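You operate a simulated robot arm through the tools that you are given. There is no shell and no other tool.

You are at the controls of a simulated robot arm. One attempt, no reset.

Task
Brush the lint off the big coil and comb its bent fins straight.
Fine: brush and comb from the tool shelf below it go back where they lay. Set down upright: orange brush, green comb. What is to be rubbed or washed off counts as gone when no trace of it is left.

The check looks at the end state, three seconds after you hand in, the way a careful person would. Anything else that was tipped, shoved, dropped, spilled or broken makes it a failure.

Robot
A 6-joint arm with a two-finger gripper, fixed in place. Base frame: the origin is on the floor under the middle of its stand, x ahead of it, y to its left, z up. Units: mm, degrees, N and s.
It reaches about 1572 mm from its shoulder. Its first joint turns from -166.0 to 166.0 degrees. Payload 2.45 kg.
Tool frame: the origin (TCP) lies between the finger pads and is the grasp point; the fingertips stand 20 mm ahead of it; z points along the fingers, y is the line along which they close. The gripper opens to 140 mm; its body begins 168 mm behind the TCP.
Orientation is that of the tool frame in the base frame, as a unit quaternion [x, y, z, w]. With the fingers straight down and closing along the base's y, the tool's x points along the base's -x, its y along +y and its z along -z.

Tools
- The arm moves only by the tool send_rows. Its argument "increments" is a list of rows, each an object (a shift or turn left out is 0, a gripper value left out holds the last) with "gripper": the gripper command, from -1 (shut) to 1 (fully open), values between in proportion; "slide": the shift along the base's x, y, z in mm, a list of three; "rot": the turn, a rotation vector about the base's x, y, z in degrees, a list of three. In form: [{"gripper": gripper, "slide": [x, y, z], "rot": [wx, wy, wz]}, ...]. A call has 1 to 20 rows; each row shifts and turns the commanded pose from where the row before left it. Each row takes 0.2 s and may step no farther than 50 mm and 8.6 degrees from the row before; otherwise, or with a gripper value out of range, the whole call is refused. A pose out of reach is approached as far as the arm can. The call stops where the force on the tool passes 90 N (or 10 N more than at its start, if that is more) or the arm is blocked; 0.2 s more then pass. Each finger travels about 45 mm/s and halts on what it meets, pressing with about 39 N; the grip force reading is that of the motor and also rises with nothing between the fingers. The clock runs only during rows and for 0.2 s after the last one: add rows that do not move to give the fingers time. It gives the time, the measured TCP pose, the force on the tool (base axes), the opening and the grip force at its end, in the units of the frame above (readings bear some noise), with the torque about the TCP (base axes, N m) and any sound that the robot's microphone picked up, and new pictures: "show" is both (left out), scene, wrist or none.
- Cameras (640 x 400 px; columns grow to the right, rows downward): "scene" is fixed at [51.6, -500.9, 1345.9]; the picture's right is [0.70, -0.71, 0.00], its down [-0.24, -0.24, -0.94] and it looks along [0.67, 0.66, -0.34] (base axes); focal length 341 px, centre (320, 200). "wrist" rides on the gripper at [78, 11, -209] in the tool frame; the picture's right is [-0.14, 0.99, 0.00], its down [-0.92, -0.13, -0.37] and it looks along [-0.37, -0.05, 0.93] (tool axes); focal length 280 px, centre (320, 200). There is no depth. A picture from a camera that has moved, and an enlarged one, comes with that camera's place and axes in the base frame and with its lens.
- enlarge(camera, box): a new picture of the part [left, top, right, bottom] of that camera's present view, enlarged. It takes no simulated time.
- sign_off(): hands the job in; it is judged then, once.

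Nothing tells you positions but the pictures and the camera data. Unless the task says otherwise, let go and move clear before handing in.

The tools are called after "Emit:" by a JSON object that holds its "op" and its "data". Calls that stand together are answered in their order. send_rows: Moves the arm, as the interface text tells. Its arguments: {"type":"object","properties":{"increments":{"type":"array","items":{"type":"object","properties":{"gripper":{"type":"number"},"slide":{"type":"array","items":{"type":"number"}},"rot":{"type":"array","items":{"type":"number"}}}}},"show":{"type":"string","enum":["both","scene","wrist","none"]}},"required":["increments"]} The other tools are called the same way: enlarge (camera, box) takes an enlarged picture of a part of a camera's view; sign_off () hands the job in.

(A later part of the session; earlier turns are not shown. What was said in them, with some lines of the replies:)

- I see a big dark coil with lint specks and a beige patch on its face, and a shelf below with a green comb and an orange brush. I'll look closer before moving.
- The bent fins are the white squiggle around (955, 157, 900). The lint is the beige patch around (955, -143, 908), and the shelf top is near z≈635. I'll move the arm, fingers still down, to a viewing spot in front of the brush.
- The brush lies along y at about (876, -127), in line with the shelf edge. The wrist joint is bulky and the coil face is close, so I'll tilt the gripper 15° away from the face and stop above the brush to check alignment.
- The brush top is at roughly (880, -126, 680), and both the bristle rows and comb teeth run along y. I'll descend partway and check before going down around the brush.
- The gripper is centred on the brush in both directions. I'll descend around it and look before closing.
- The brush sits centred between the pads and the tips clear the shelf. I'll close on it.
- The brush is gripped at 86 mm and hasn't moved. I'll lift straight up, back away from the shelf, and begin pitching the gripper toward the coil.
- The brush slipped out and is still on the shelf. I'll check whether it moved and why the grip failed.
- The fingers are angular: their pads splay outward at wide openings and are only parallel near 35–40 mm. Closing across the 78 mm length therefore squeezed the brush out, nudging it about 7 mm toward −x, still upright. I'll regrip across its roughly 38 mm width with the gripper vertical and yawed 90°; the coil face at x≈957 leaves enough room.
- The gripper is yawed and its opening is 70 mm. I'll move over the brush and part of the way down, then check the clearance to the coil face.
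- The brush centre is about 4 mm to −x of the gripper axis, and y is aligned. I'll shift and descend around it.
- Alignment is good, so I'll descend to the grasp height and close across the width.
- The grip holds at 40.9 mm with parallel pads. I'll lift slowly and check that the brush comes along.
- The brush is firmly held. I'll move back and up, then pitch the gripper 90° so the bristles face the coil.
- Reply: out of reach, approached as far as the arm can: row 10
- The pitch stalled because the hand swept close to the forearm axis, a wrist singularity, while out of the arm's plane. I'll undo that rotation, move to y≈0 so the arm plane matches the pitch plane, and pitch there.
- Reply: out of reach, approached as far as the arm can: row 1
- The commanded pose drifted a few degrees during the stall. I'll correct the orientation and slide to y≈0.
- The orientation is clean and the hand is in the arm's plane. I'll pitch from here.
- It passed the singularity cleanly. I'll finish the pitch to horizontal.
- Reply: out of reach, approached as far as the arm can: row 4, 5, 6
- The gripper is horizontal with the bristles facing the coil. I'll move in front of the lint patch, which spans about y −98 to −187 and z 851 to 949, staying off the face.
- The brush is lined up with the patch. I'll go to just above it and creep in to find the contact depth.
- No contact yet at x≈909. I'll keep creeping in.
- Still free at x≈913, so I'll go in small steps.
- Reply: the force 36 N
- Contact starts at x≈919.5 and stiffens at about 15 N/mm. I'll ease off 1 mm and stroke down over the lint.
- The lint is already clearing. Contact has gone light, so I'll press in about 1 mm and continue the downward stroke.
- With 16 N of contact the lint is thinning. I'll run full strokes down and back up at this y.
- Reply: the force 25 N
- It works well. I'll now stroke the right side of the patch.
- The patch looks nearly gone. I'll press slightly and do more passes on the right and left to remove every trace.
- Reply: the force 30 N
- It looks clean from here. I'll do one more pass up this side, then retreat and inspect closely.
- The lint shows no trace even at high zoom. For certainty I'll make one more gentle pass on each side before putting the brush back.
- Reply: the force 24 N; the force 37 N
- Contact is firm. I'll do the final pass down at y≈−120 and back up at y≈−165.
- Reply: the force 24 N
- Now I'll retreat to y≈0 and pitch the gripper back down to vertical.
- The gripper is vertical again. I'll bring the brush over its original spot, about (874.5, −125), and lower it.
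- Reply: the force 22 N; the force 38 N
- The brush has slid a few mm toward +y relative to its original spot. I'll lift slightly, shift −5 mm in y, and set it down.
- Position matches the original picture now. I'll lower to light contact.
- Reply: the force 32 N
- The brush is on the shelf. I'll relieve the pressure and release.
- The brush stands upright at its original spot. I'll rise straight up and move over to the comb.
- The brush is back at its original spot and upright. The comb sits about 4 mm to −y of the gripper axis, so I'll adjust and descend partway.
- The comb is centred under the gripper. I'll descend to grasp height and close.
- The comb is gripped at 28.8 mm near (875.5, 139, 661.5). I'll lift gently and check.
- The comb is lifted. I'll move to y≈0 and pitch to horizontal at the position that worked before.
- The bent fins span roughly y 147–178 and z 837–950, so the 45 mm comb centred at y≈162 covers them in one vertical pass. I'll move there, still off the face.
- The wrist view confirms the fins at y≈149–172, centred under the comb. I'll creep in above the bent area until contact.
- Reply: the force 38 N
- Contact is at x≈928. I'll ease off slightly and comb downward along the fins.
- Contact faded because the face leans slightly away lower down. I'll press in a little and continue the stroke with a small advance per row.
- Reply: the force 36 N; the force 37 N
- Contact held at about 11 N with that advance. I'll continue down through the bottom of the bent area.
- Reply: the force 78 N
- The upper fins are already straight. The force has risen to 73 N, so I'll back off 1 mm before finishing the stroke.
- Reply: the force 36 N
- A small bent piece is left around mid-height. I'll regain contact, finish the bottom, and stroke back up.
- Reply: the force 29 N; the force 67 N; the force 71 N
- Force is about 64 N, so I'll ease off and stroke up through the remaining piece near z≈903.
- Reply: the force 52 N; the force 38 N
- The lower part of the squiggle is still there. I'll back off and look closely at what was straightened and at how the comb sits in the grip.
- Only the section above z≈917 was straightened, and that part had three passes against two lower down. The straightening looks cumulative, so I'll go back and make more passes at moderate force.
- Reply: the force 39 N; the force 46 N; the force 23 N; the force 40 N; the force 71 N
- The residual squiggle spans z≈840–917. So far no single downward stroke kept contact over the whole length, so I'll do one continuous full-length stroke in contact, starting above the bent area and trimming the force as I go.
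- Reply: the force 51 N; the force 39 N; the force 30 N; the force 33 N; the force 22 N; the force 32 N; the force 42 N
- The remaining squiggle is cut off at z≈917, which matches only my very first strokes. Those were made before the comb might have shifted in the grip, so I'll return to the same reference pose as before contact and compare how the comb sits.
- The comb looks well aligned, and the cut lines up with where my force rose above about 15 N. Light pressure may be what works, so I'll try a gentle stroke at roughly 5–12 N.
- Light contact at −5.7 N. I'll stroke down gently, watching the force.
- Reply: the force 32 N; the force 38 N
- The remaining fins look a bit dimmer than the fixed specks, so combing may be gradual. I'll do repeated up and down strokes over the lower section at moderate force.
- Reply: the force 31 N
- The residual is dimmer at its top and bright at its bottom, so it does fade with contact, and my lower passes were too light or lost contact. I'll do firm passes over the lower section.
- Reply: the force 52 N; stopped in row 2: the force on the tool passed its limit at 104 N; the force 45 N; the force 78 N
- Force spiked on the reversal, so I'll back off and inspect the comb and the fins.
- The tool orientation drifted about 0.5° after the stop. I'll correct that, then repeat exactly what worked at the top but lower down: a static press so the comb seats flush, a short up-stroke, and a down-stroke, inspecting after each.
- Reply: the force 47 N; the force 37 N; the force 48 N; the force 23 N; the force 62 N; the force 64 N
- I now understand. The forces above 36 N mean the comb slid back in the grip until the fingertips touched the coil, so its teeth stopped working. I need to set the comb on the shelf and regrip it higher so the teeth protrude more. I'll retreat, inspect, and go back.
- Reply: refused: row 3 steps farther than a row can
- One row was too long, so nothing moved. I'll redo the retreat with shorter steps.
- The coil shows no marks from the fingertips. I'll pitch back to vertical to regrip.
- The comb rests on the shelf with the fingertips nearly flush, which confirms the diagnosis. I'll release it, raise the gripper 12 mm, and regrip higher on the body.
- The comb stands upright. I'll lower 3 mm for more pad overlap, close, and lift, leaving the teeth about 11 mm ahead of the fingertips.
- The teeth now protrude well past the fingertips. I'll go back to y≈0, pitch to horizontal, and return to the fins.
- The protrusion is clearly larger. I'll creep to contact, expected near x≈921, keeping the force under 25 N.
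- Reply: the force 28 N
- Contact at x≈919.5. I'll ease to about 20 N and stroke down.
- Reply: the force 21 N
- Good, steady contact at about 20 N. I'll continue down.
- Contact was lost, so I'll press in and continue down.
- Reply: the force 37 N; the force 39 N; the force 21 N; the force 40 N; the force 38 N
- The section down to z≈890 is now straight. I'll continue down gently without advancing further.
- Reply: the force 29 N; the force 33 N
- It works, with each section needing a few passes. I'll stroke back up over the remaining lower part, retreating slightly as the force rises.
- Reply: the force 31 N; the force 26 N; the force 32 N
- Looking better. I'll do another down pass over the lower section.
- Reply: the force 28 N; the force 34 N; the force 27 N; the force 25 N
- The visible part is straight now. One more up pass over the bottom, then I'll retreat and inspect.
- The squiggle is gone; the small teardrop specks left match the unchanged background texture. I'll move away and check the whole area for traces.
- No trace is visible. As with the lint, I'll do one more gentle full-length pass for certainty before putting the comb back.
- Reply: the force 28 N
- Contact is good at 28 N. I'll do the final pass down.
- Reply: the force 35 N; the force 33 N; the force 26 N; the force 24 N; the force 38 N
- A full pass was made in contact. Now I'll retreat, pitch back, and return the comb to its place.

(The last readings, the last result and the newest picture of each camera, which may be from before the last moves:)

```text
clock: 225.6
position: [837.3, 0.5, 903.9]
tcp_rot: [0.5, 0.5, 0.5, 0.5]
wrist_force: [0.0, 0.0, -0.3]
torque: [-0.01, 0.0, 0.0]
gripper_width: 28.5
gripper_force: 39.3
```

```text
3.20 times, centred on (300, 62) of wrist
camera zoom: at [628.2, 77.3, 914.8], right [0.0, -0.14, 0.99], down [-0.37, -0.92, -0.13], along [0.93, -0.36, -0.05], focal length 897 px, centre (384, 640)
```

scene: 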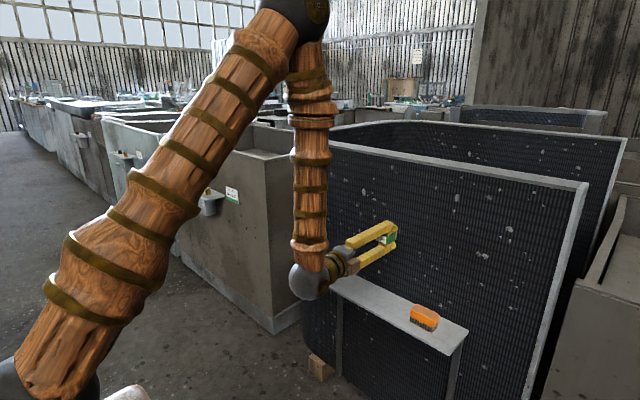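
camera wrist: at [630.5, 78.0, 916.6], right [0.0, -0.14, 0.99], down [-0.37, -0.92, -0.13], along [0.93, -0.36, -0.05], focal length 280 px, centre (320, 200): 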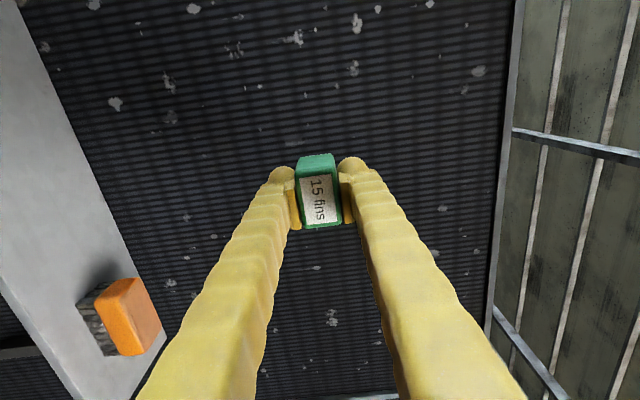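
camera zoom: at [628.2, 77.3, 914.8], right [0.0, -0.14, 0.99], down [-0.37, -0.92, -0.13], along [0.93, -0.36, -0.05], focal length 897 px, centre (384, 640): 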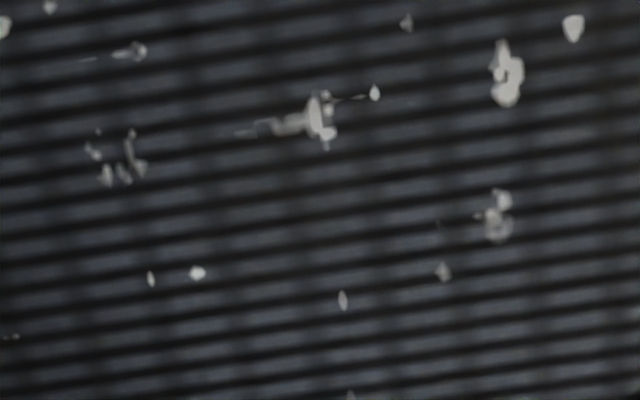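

The fins are clean. I'll pitch back to vertical.

Emit:
{"op": "send_rows", "data": {"increments": [{"rot": [0, 6, 0]}, {"rot": [0, 6, 0]}, {"rot": [0, 6, 0]}, {"rot": [0, 6, 0]}, {"rot": [0, 6, 0]}, {"rot": [0, 6, 0]}, {"rot": [0, 6, 0]}, {"rot": [0, 6, 0]}, {"rot": [0, 6, 0]}, {"rot": [0, 6, 0]}, {"rot": [0, 6, 0]}, {"rot": [0, 6, 0]}, {"rot": [0, 6, 0]}, {"rot": [0, 6, 0]}, {"rot": [0, 6, 0]}, {}], "show": "none"}}

Emit:
{"op": "send_rows", "data": {"increments": [{"slide": [0, 35, -20]}, {"slide": [0, 35, -25]}, {"slide": [0, 35, -25]}, {"slide": [9, 35, -30]}, {"slide": [15, 0, -35]}, {"slide": [15, 0, -35]}, {"slide": [0, 0, -20]}, {}]}}

Emit:
{"op": "enlarge", "data": {"camera": "scene", "box": [310, 230, 430, 330]}}

Emit:
{"op": "enlarge", "data": {"camera": "wrist", "box": [200, 80, 460, 260]}}

```text
clock: 229.0
position: [836.4, 0.1, 903.4]
tcp_rot: [0.708, 0.706, 0.001, -0.001]
wrist_force: [-0.6, -0.6, -0.7]
torque: [-0.02, 0.0, -0.05]
gripper_width: 28.6
gripper_force: 39.3
```

```text
clock: 230.8
position: [874.8, 140.4, 713.3]
tcp_rot: [0.708, 0.706, 0.001, 0.0]
wrist_force: [0.3, -1.1, -1.3]
torque: [0.02, -0.05, -0.01]
gripper_width: 28.5
gripper_force: 39.2
camera wrist: at [885.8, 216.9, 922.9], right [0.99, -0.14, 0.0], down [-0.13, -0.92, 0.37], along [-0.05, -0.36, -0.93], focal length 280 px, centre (320, 200)
```

scene: 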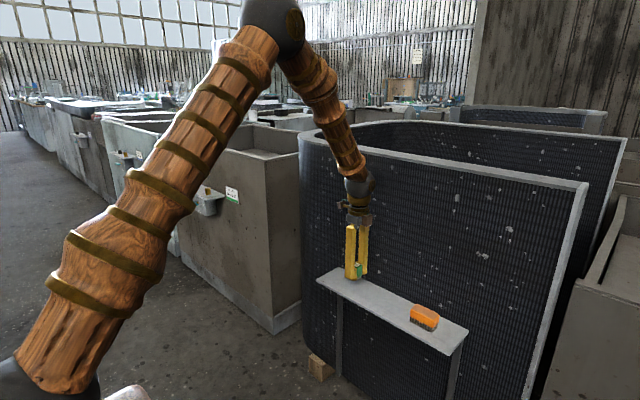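
wrist: 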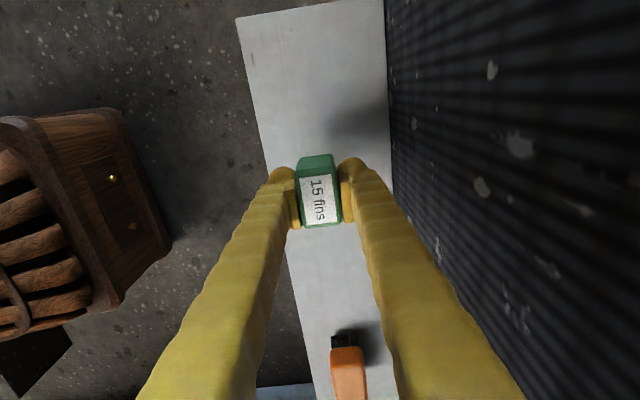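

```text
4.00 times, centred on (370, 280) of scene
camera zoom: at [51.6, -500.9, 1345.9], right [0.7, -0.71, 0.0], down [-0.24, -0.24, -0.94], along [0.67, 0.66, -0.34], focal length 1363 px, centre (120, -120)
```

zoom: 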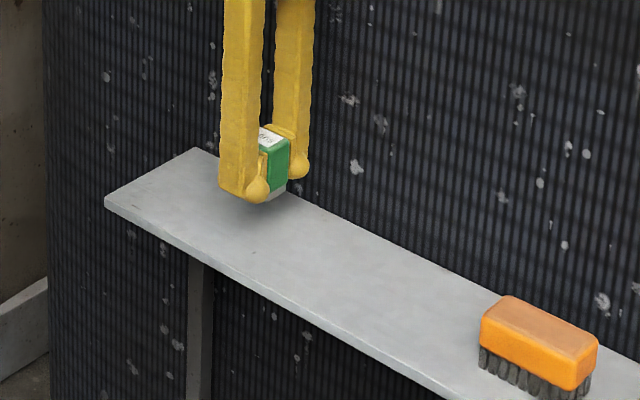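

```text
2.22 times, centred on (330, 170) of wrist
camera zoom: at [885.8, 216.9, 922.9], right [0.99, -0.14, 0.0], down [-0.13, -0.92, 0.37], along [-0.05, -0.36, -0.93], focal length 623 px, centre (298, 267)
```

zoom: 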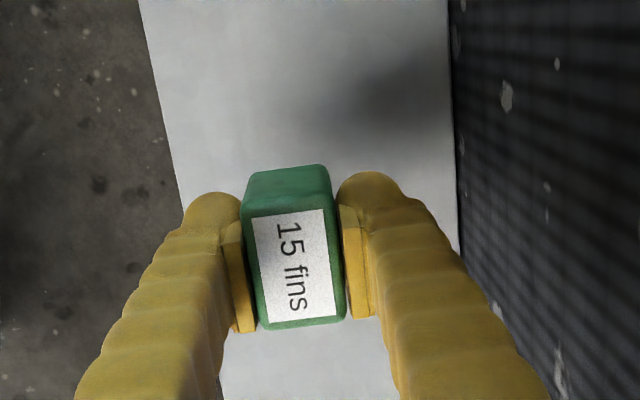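

Emit:
{"op": "send_rows", "data": {"increments": [{"slide": [0.5, 0, -20]}, {"slide": [0, 0, -14]}, {"slide": [0, 0, -8]}, {}], "show": "none"}}

Emit:
{"op": "send_rows", "data": {"increments": [{"slide": [0, 0, -2]}, {}], "show": "none"}}

Emit:
{"op": "send_rows", "data": {"increments": [{"slide": [0, 0, -1.5]}, {}], "show": "none"}}

Emit:
{"op": "enlarge", "data": {"camera": "scene", "box": [310, 230, 430, 330]}}

```text
clock: 231.8
position: [875.6, 139.5, 671.0]
tcp_rot: [0.708, 0.706, 0.001, 0.0]
wrist_force: [0.7, 0.8, -0.9]
torque: [-0.04, -0.03, 0.03]
gripper_width: 28.6
gripper_force: 39.0
```

```text
clock: 232.4
position: [874.2, 139.9, 669.9]
tcp_rot: [0.708, 0.706, 0.001, -0.001]
wrist_force: [-0.4, 0.2, -1.5]
torque: [0.0, -0.04, 0.01]
gripper_width: 28.6
gripper_force: 39.1
```

```text
clock: 233.0
position: [875.3, 140.0, 666.7]
tcp_rot: [0.707, 0.707, 0.0, -0.001]
wrist_force: [-0.8, 0.2, -1.1]
torque: [0.01, 0.01, 0.03]
gripper_width: 28.8
gripper_force: 39.1
```

```text
4.00 times, centred on (370, 280) of scene
camera zoom: at [51.6, -500.9, 1345.9], right [0.7, -0.71, 0.0], down [-0.24, -0.24, -0.94], along [0.67, 0.66, -0.34], focal length 1363 px, centre (120, -120)
```

zoom: 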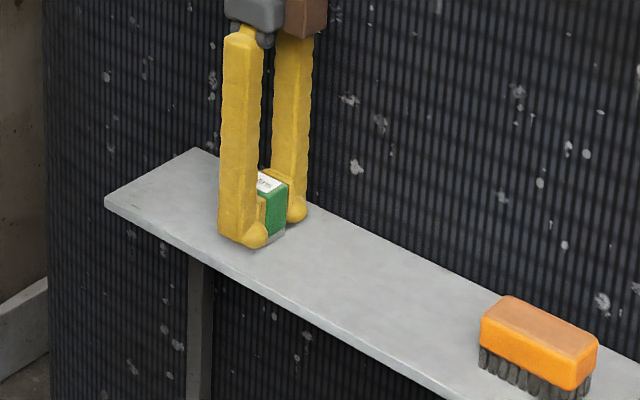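

Emit:
{"op": "send_rows", "data": {"increments": [{"slide": [0, 0, -1]}, {}], "show": "none"}}

Emit:
{"op": "send_rows", "data": {"increments": [{"slide": [0, 0, -1]}, {}], "show": "none"}}

Emit:
{"op": "send_rows", "data": {"increments": [{"slide": [0, 0, -1]}, {}], "show": "none"}}

```text
clock: 233.6
position: [875.1, 140.0, 667.8]
tcp_rot: [0.708, 0.706, 0.001, 0.0]
wrist_force: [0.5, 0.1, -0.4]
torque: [-0.01, 0.01, 0.03]
gripper_width: 28.3
gripper_force: 39.0
```

```text
clock: 234.2
position: [874.9, 140.5, 666.9]
tcp_rot: [0.708, 0.706, 0.001, 0.0]
wrist_force: [-1.2, 0.4, 3.4]
torque: [-0.06, 0.06, -0.04]
gripper_width: 28.7
gripper_force: 38.8
```

```text
clock: 234.8
position: [875.6, 141.2, 666.5]
tcp_rot: [0.709, 0.706, 0.001, 0.0]
wrist_force: [-7.5, -1.4, 26.2]
torque: [-0.02, 0.21, 0.03]
gripper_width: 28.6
gripper_force: 38.5
```

The comb is on the shelf. I'll relieve the pressure and release.

Emit:
{"op": "send_rows", "data": {"increments": [{"slide": [0, 0, 0.8]}, {"gripper": -0.4}, {}, {}, {"gripper": -0.2}, {}, {}]}}

Emit:
{"op": "enlarge", "data": {"camera": "scene", "box": [310, 230, 430, 330]}}

Emit:
{"op": "enlarge", "data": {"camera": "wrist", "box": [200, 80, 460, 260]}}

```text
clock: 236.4
position: [875.0, 139.6, 666.2]
tcp_rot: [0.707, 0.707, 0.001, -0.001]
wrist_force: [-0.6, -0.7, 0.8]
torque: [0.01, 0.02, -0.03]
gripper_width: 55.8
gripper_force: 0.1
camera wrist: at [886.9, 216.9, 875.4], right [0.99, -0.14, 0.0], down [-0.13, -0.92, 0.37], along [-0.05, -0.36, -0.93], focal length 280 px, centre (320, 200)
```

scene: 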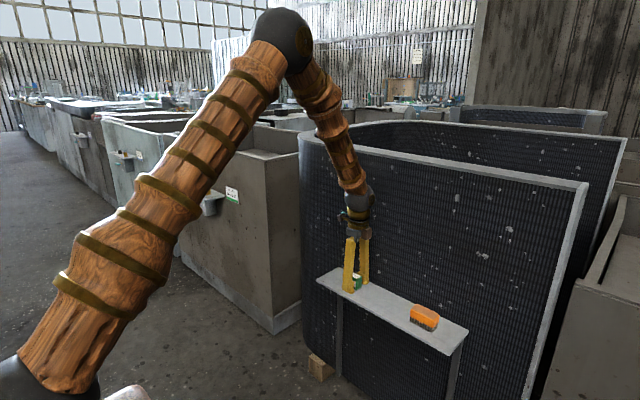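
wrist: 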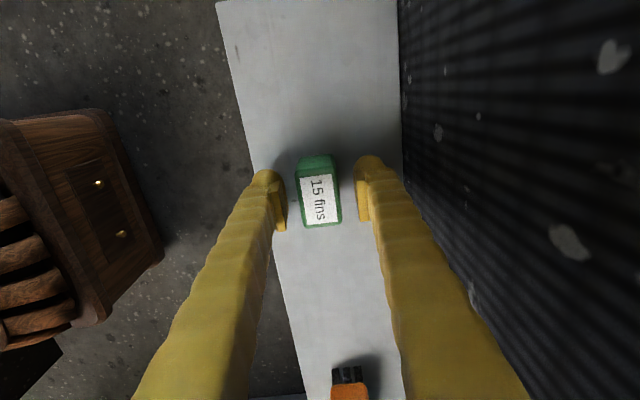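

```text
4.00 times, centred on (370, 280) of scene
camera zoom: at [51.6, -500.9, 1345.9], right [0.7, -0.71, 0.0], down [-0.24, -0.24, -0.94], along [0.67, 0.66, -0.34], focal length 1363 px, centre (120, -120)
```

zoom: 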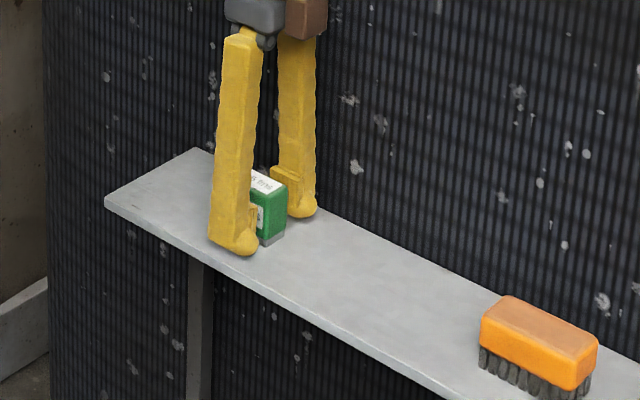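

```text
2.22 times, centred on (330, 170) of wrist
camera zoom: at [886.9, 216.9, 875.4], right [0.99, -0.14, 0.0], down [-0.13, -0.92, 0.37], along [-0.05, -0.36, -0.93], focal length 623 px, centre (298, 267)
```

zoom: 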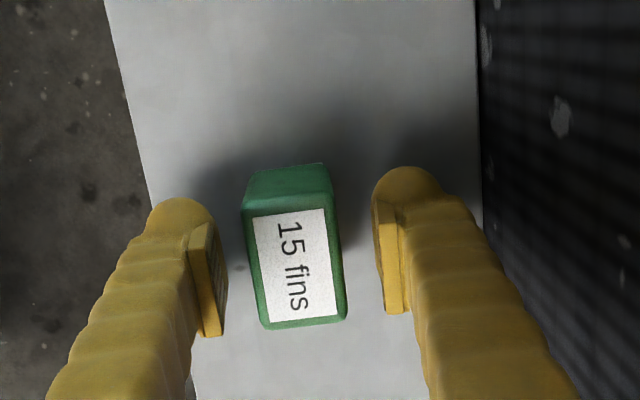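

The comb stands upright on its spot. I'll lift straight up and back well away, then check everything.

Emit:
{"op": "send_rows", "data": {"increments": [{"slide": [0, 0, 10]}, {"slide": [0, 0, 20]}, {"slide": [0, 0, 35]}, {"slide": [0, 0, 40]}, {"slide": [-20, 0, 40]}, {"slide": [-40, 0, 20]}, {"slide": [-45, 0, 10]}, {"slide": [-45, 10, 10]}, {"slide": [-45, 10, 10]}, {"slide": [0, 45, 10]}, {"slide": [0, 45, 10]}, {}]}}

Emit:
{"op": "enlarge", "data": {"camera": "scene", "box": [300, 250, 480, 362]}}

Emit:
{"op": "enlarge", "data": {"camera": "scene", "box": [300, 140, 460, 240]}}

Emit:
{"op": "enlarge", "data": {"camera": "scene", "box": [420, 160, 600, 272]}}

Emit:
{"op": "enlarge", "data": {"camera": "scene", "box": [310, 230, 430, 330]}}

```text
clock: 239.0
position: [679.0, 250.9, 880.4]
tcp_rot: [0.707, 0.707, 0.001, -0.002]
wrist_force: [0.3, -0.2, 0.3]
torque: [-0.03, 0.03, 0.02]
gripper_width: 56.1
gripper_force: 0.0
camera wrist: at [690.5, 327.3, 1090.1], right [0.99, -0.14, 0.0], down [-0.13, -0.92, 0.37], along [-0.05, -0.36, -0.93], focal length 280 px, centre (320, 200)
```

scene: 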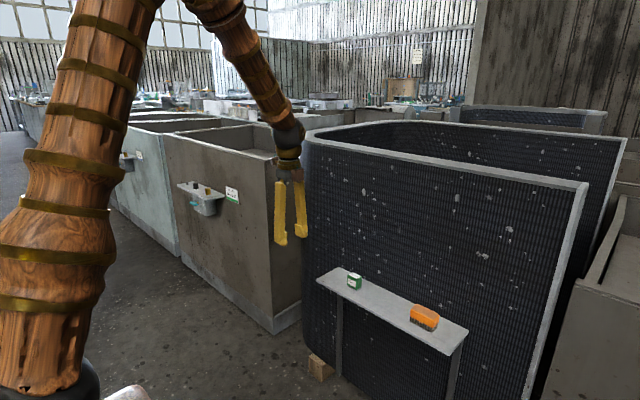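
wrist: 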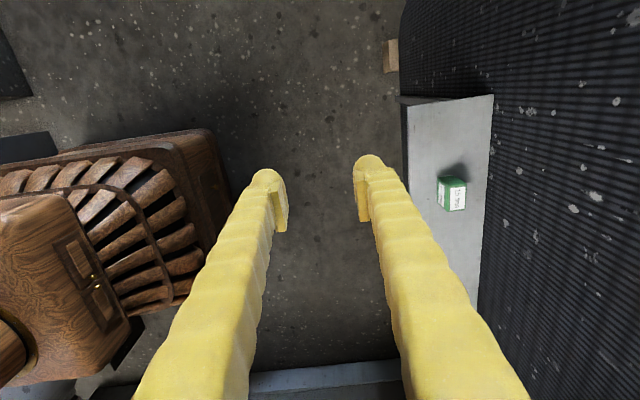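

```text
3.56 times, centred on (390, 306) of scene
camera zoom: at [51.6, -500.9, 1345.9], right [0.7, -0.71, 0.0], down [-0.24, -0.24, -0.94], along [0.67, 0.66, -0.34], focal length 1211 px, centre (71, -177)
```

zoom: 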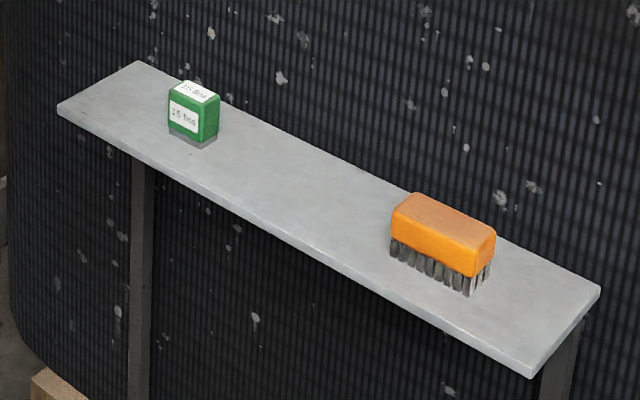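

```text
4.00 times, centred on (380, 190) of scene
camera zoom: at [51.6, -500.9, 1345.9], right [0.7, -0.71, 0.0], down [-0.24, -0.24, -0.94], along [0.67, 0.66, -0.34], focal length 1363 px, centre (80, 240)
```

zoom: 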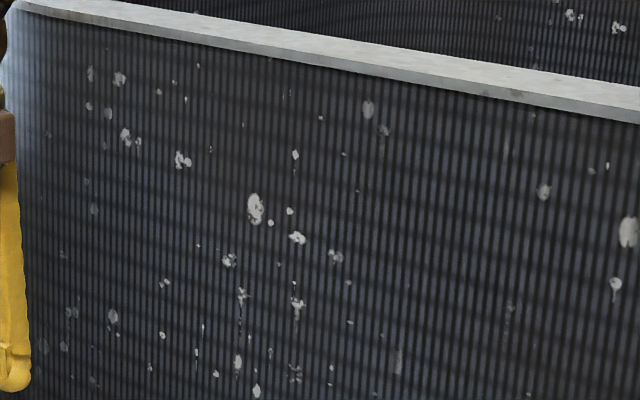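

```text
3.56 times, centred on (510, 216) of scene
camera zoom: at [51.6, -500.9, 1345.9], right [0.7, -0.71, 0.0], down [-0.24, -0.24, -0.94], along [0.67, 0.66, -0.34], focal length 1211 px, centre (-356, 143)
```

zoom: 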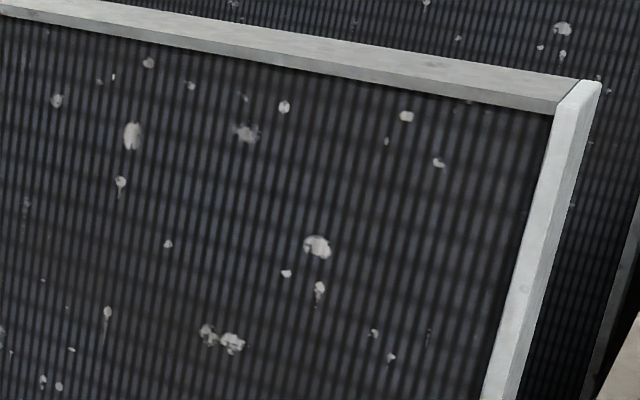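

```text
4.00 times, centred on (370, 280) of scene
camera zoom: at [51.6, -500.9, 1345.9], right [0.7, -0.71, 0.0], down [-0.24, -0.24, -0.94], along [0.67, 0.66, -0.34], focal length 1363 px, centre (120, -120)
```

zoom: 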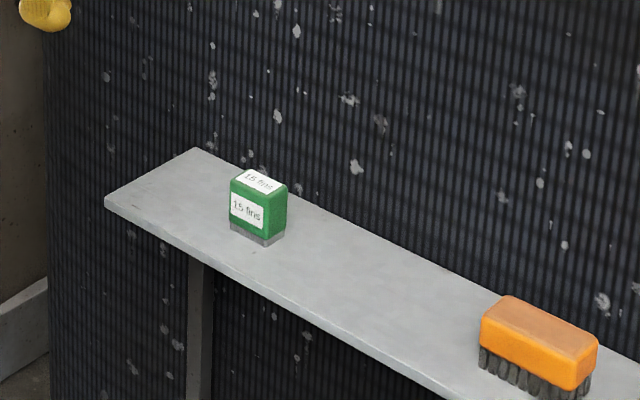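

Everything matches the starting picture except that the lint and bent fins are gone. I'll take a last close look at the small specks near the lower end of the former bent fins.

Emit:
{"op": "enlarge", "data": {"camera": "scene", "box": [350, 210, 382, 232]}}

Emit:
{"op": "enlarge", "data": {"camera": "scene", "box": [430, 215, 475, 250]}}

Emit:
{"op": "enlarge", "data": {"camera": "wrist", "box": [500, 80, 640, 240]}}

```text
16.00 times, centred on (366, 221) of scene
camera zoom: at [51.6, -500.9, 1345.9], right [0.7, -0.71, 0.0], down [-0.24, -0.24, -0.94], along [0.67, 0.66, -0.34], focal length 5451 px, centre (-416, -136)
```

zoom: 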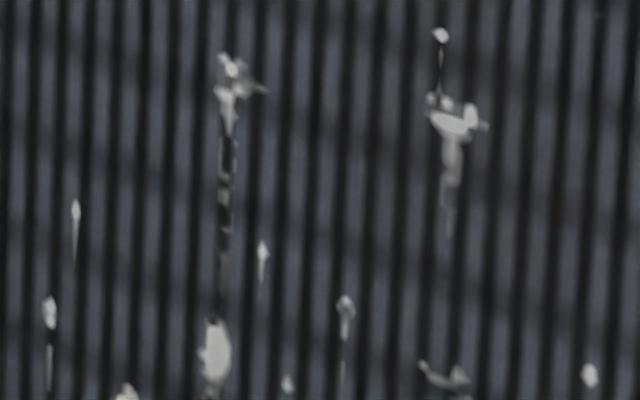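

```text
11.43 times, centred on (452, 232) of scene
camera zoom: at [51.6, -500.9, 1345.9], right [0.7, -0.71, 0.0], down [-0.24, -0.24, -0.94], along [0.67, 0.66, -0.34], focal length 3894 px, centre (-1194, -171)
```

zoom: 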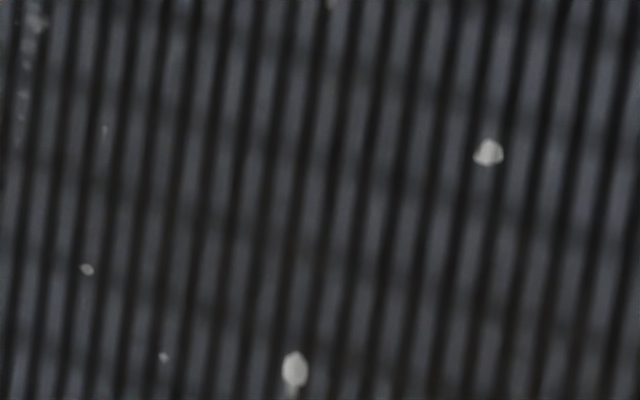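

```text
2.50 times, centred on (570, 160) of wrist
camera zoom: at [690.5, 327.3, 1090.1], right [0.99, -0.14, 0.0], down [-0.13, -0.92, 0.37], along [-0.05, -0.36, -0.93], focal length 701 px, centre (-305, 300)
```

zoom: 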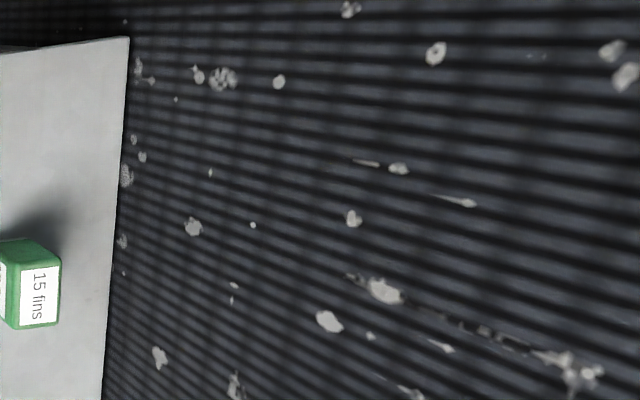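

The only marks left are the coil's own teardrop specks. The lint and bent fins are gone, both tools stand upright where they lay, and the gripper is empty and clear, so I'm handing in.

Emit:
{"op": "sign_off", "data": {}}

```text
The job is handed in.
```

The coil is done, and I've handed the job in. The lint patch is gone and the bent fins are straight. Zoomed in, both cameras show only the white specks that were on the coil at the start.

- **Tools:** the orange brush and green comb are back on the shelf, upright. Both line up with the starting picture to within a few millimetres.
- **Brush:** on my first try the grip slipped and nudged the brush about 7 mm. It stayed upright, and I corrected this when I put it back.
- **Comb:** partway through, the comb slid back in the gripper and the fingertips pressed on the coil. The force reached about 104 N at one point and stopped the arm. I saw no marks on the coil afterwards, and I regripped the comb before finishing.

The gripper is empty and clear of everything.
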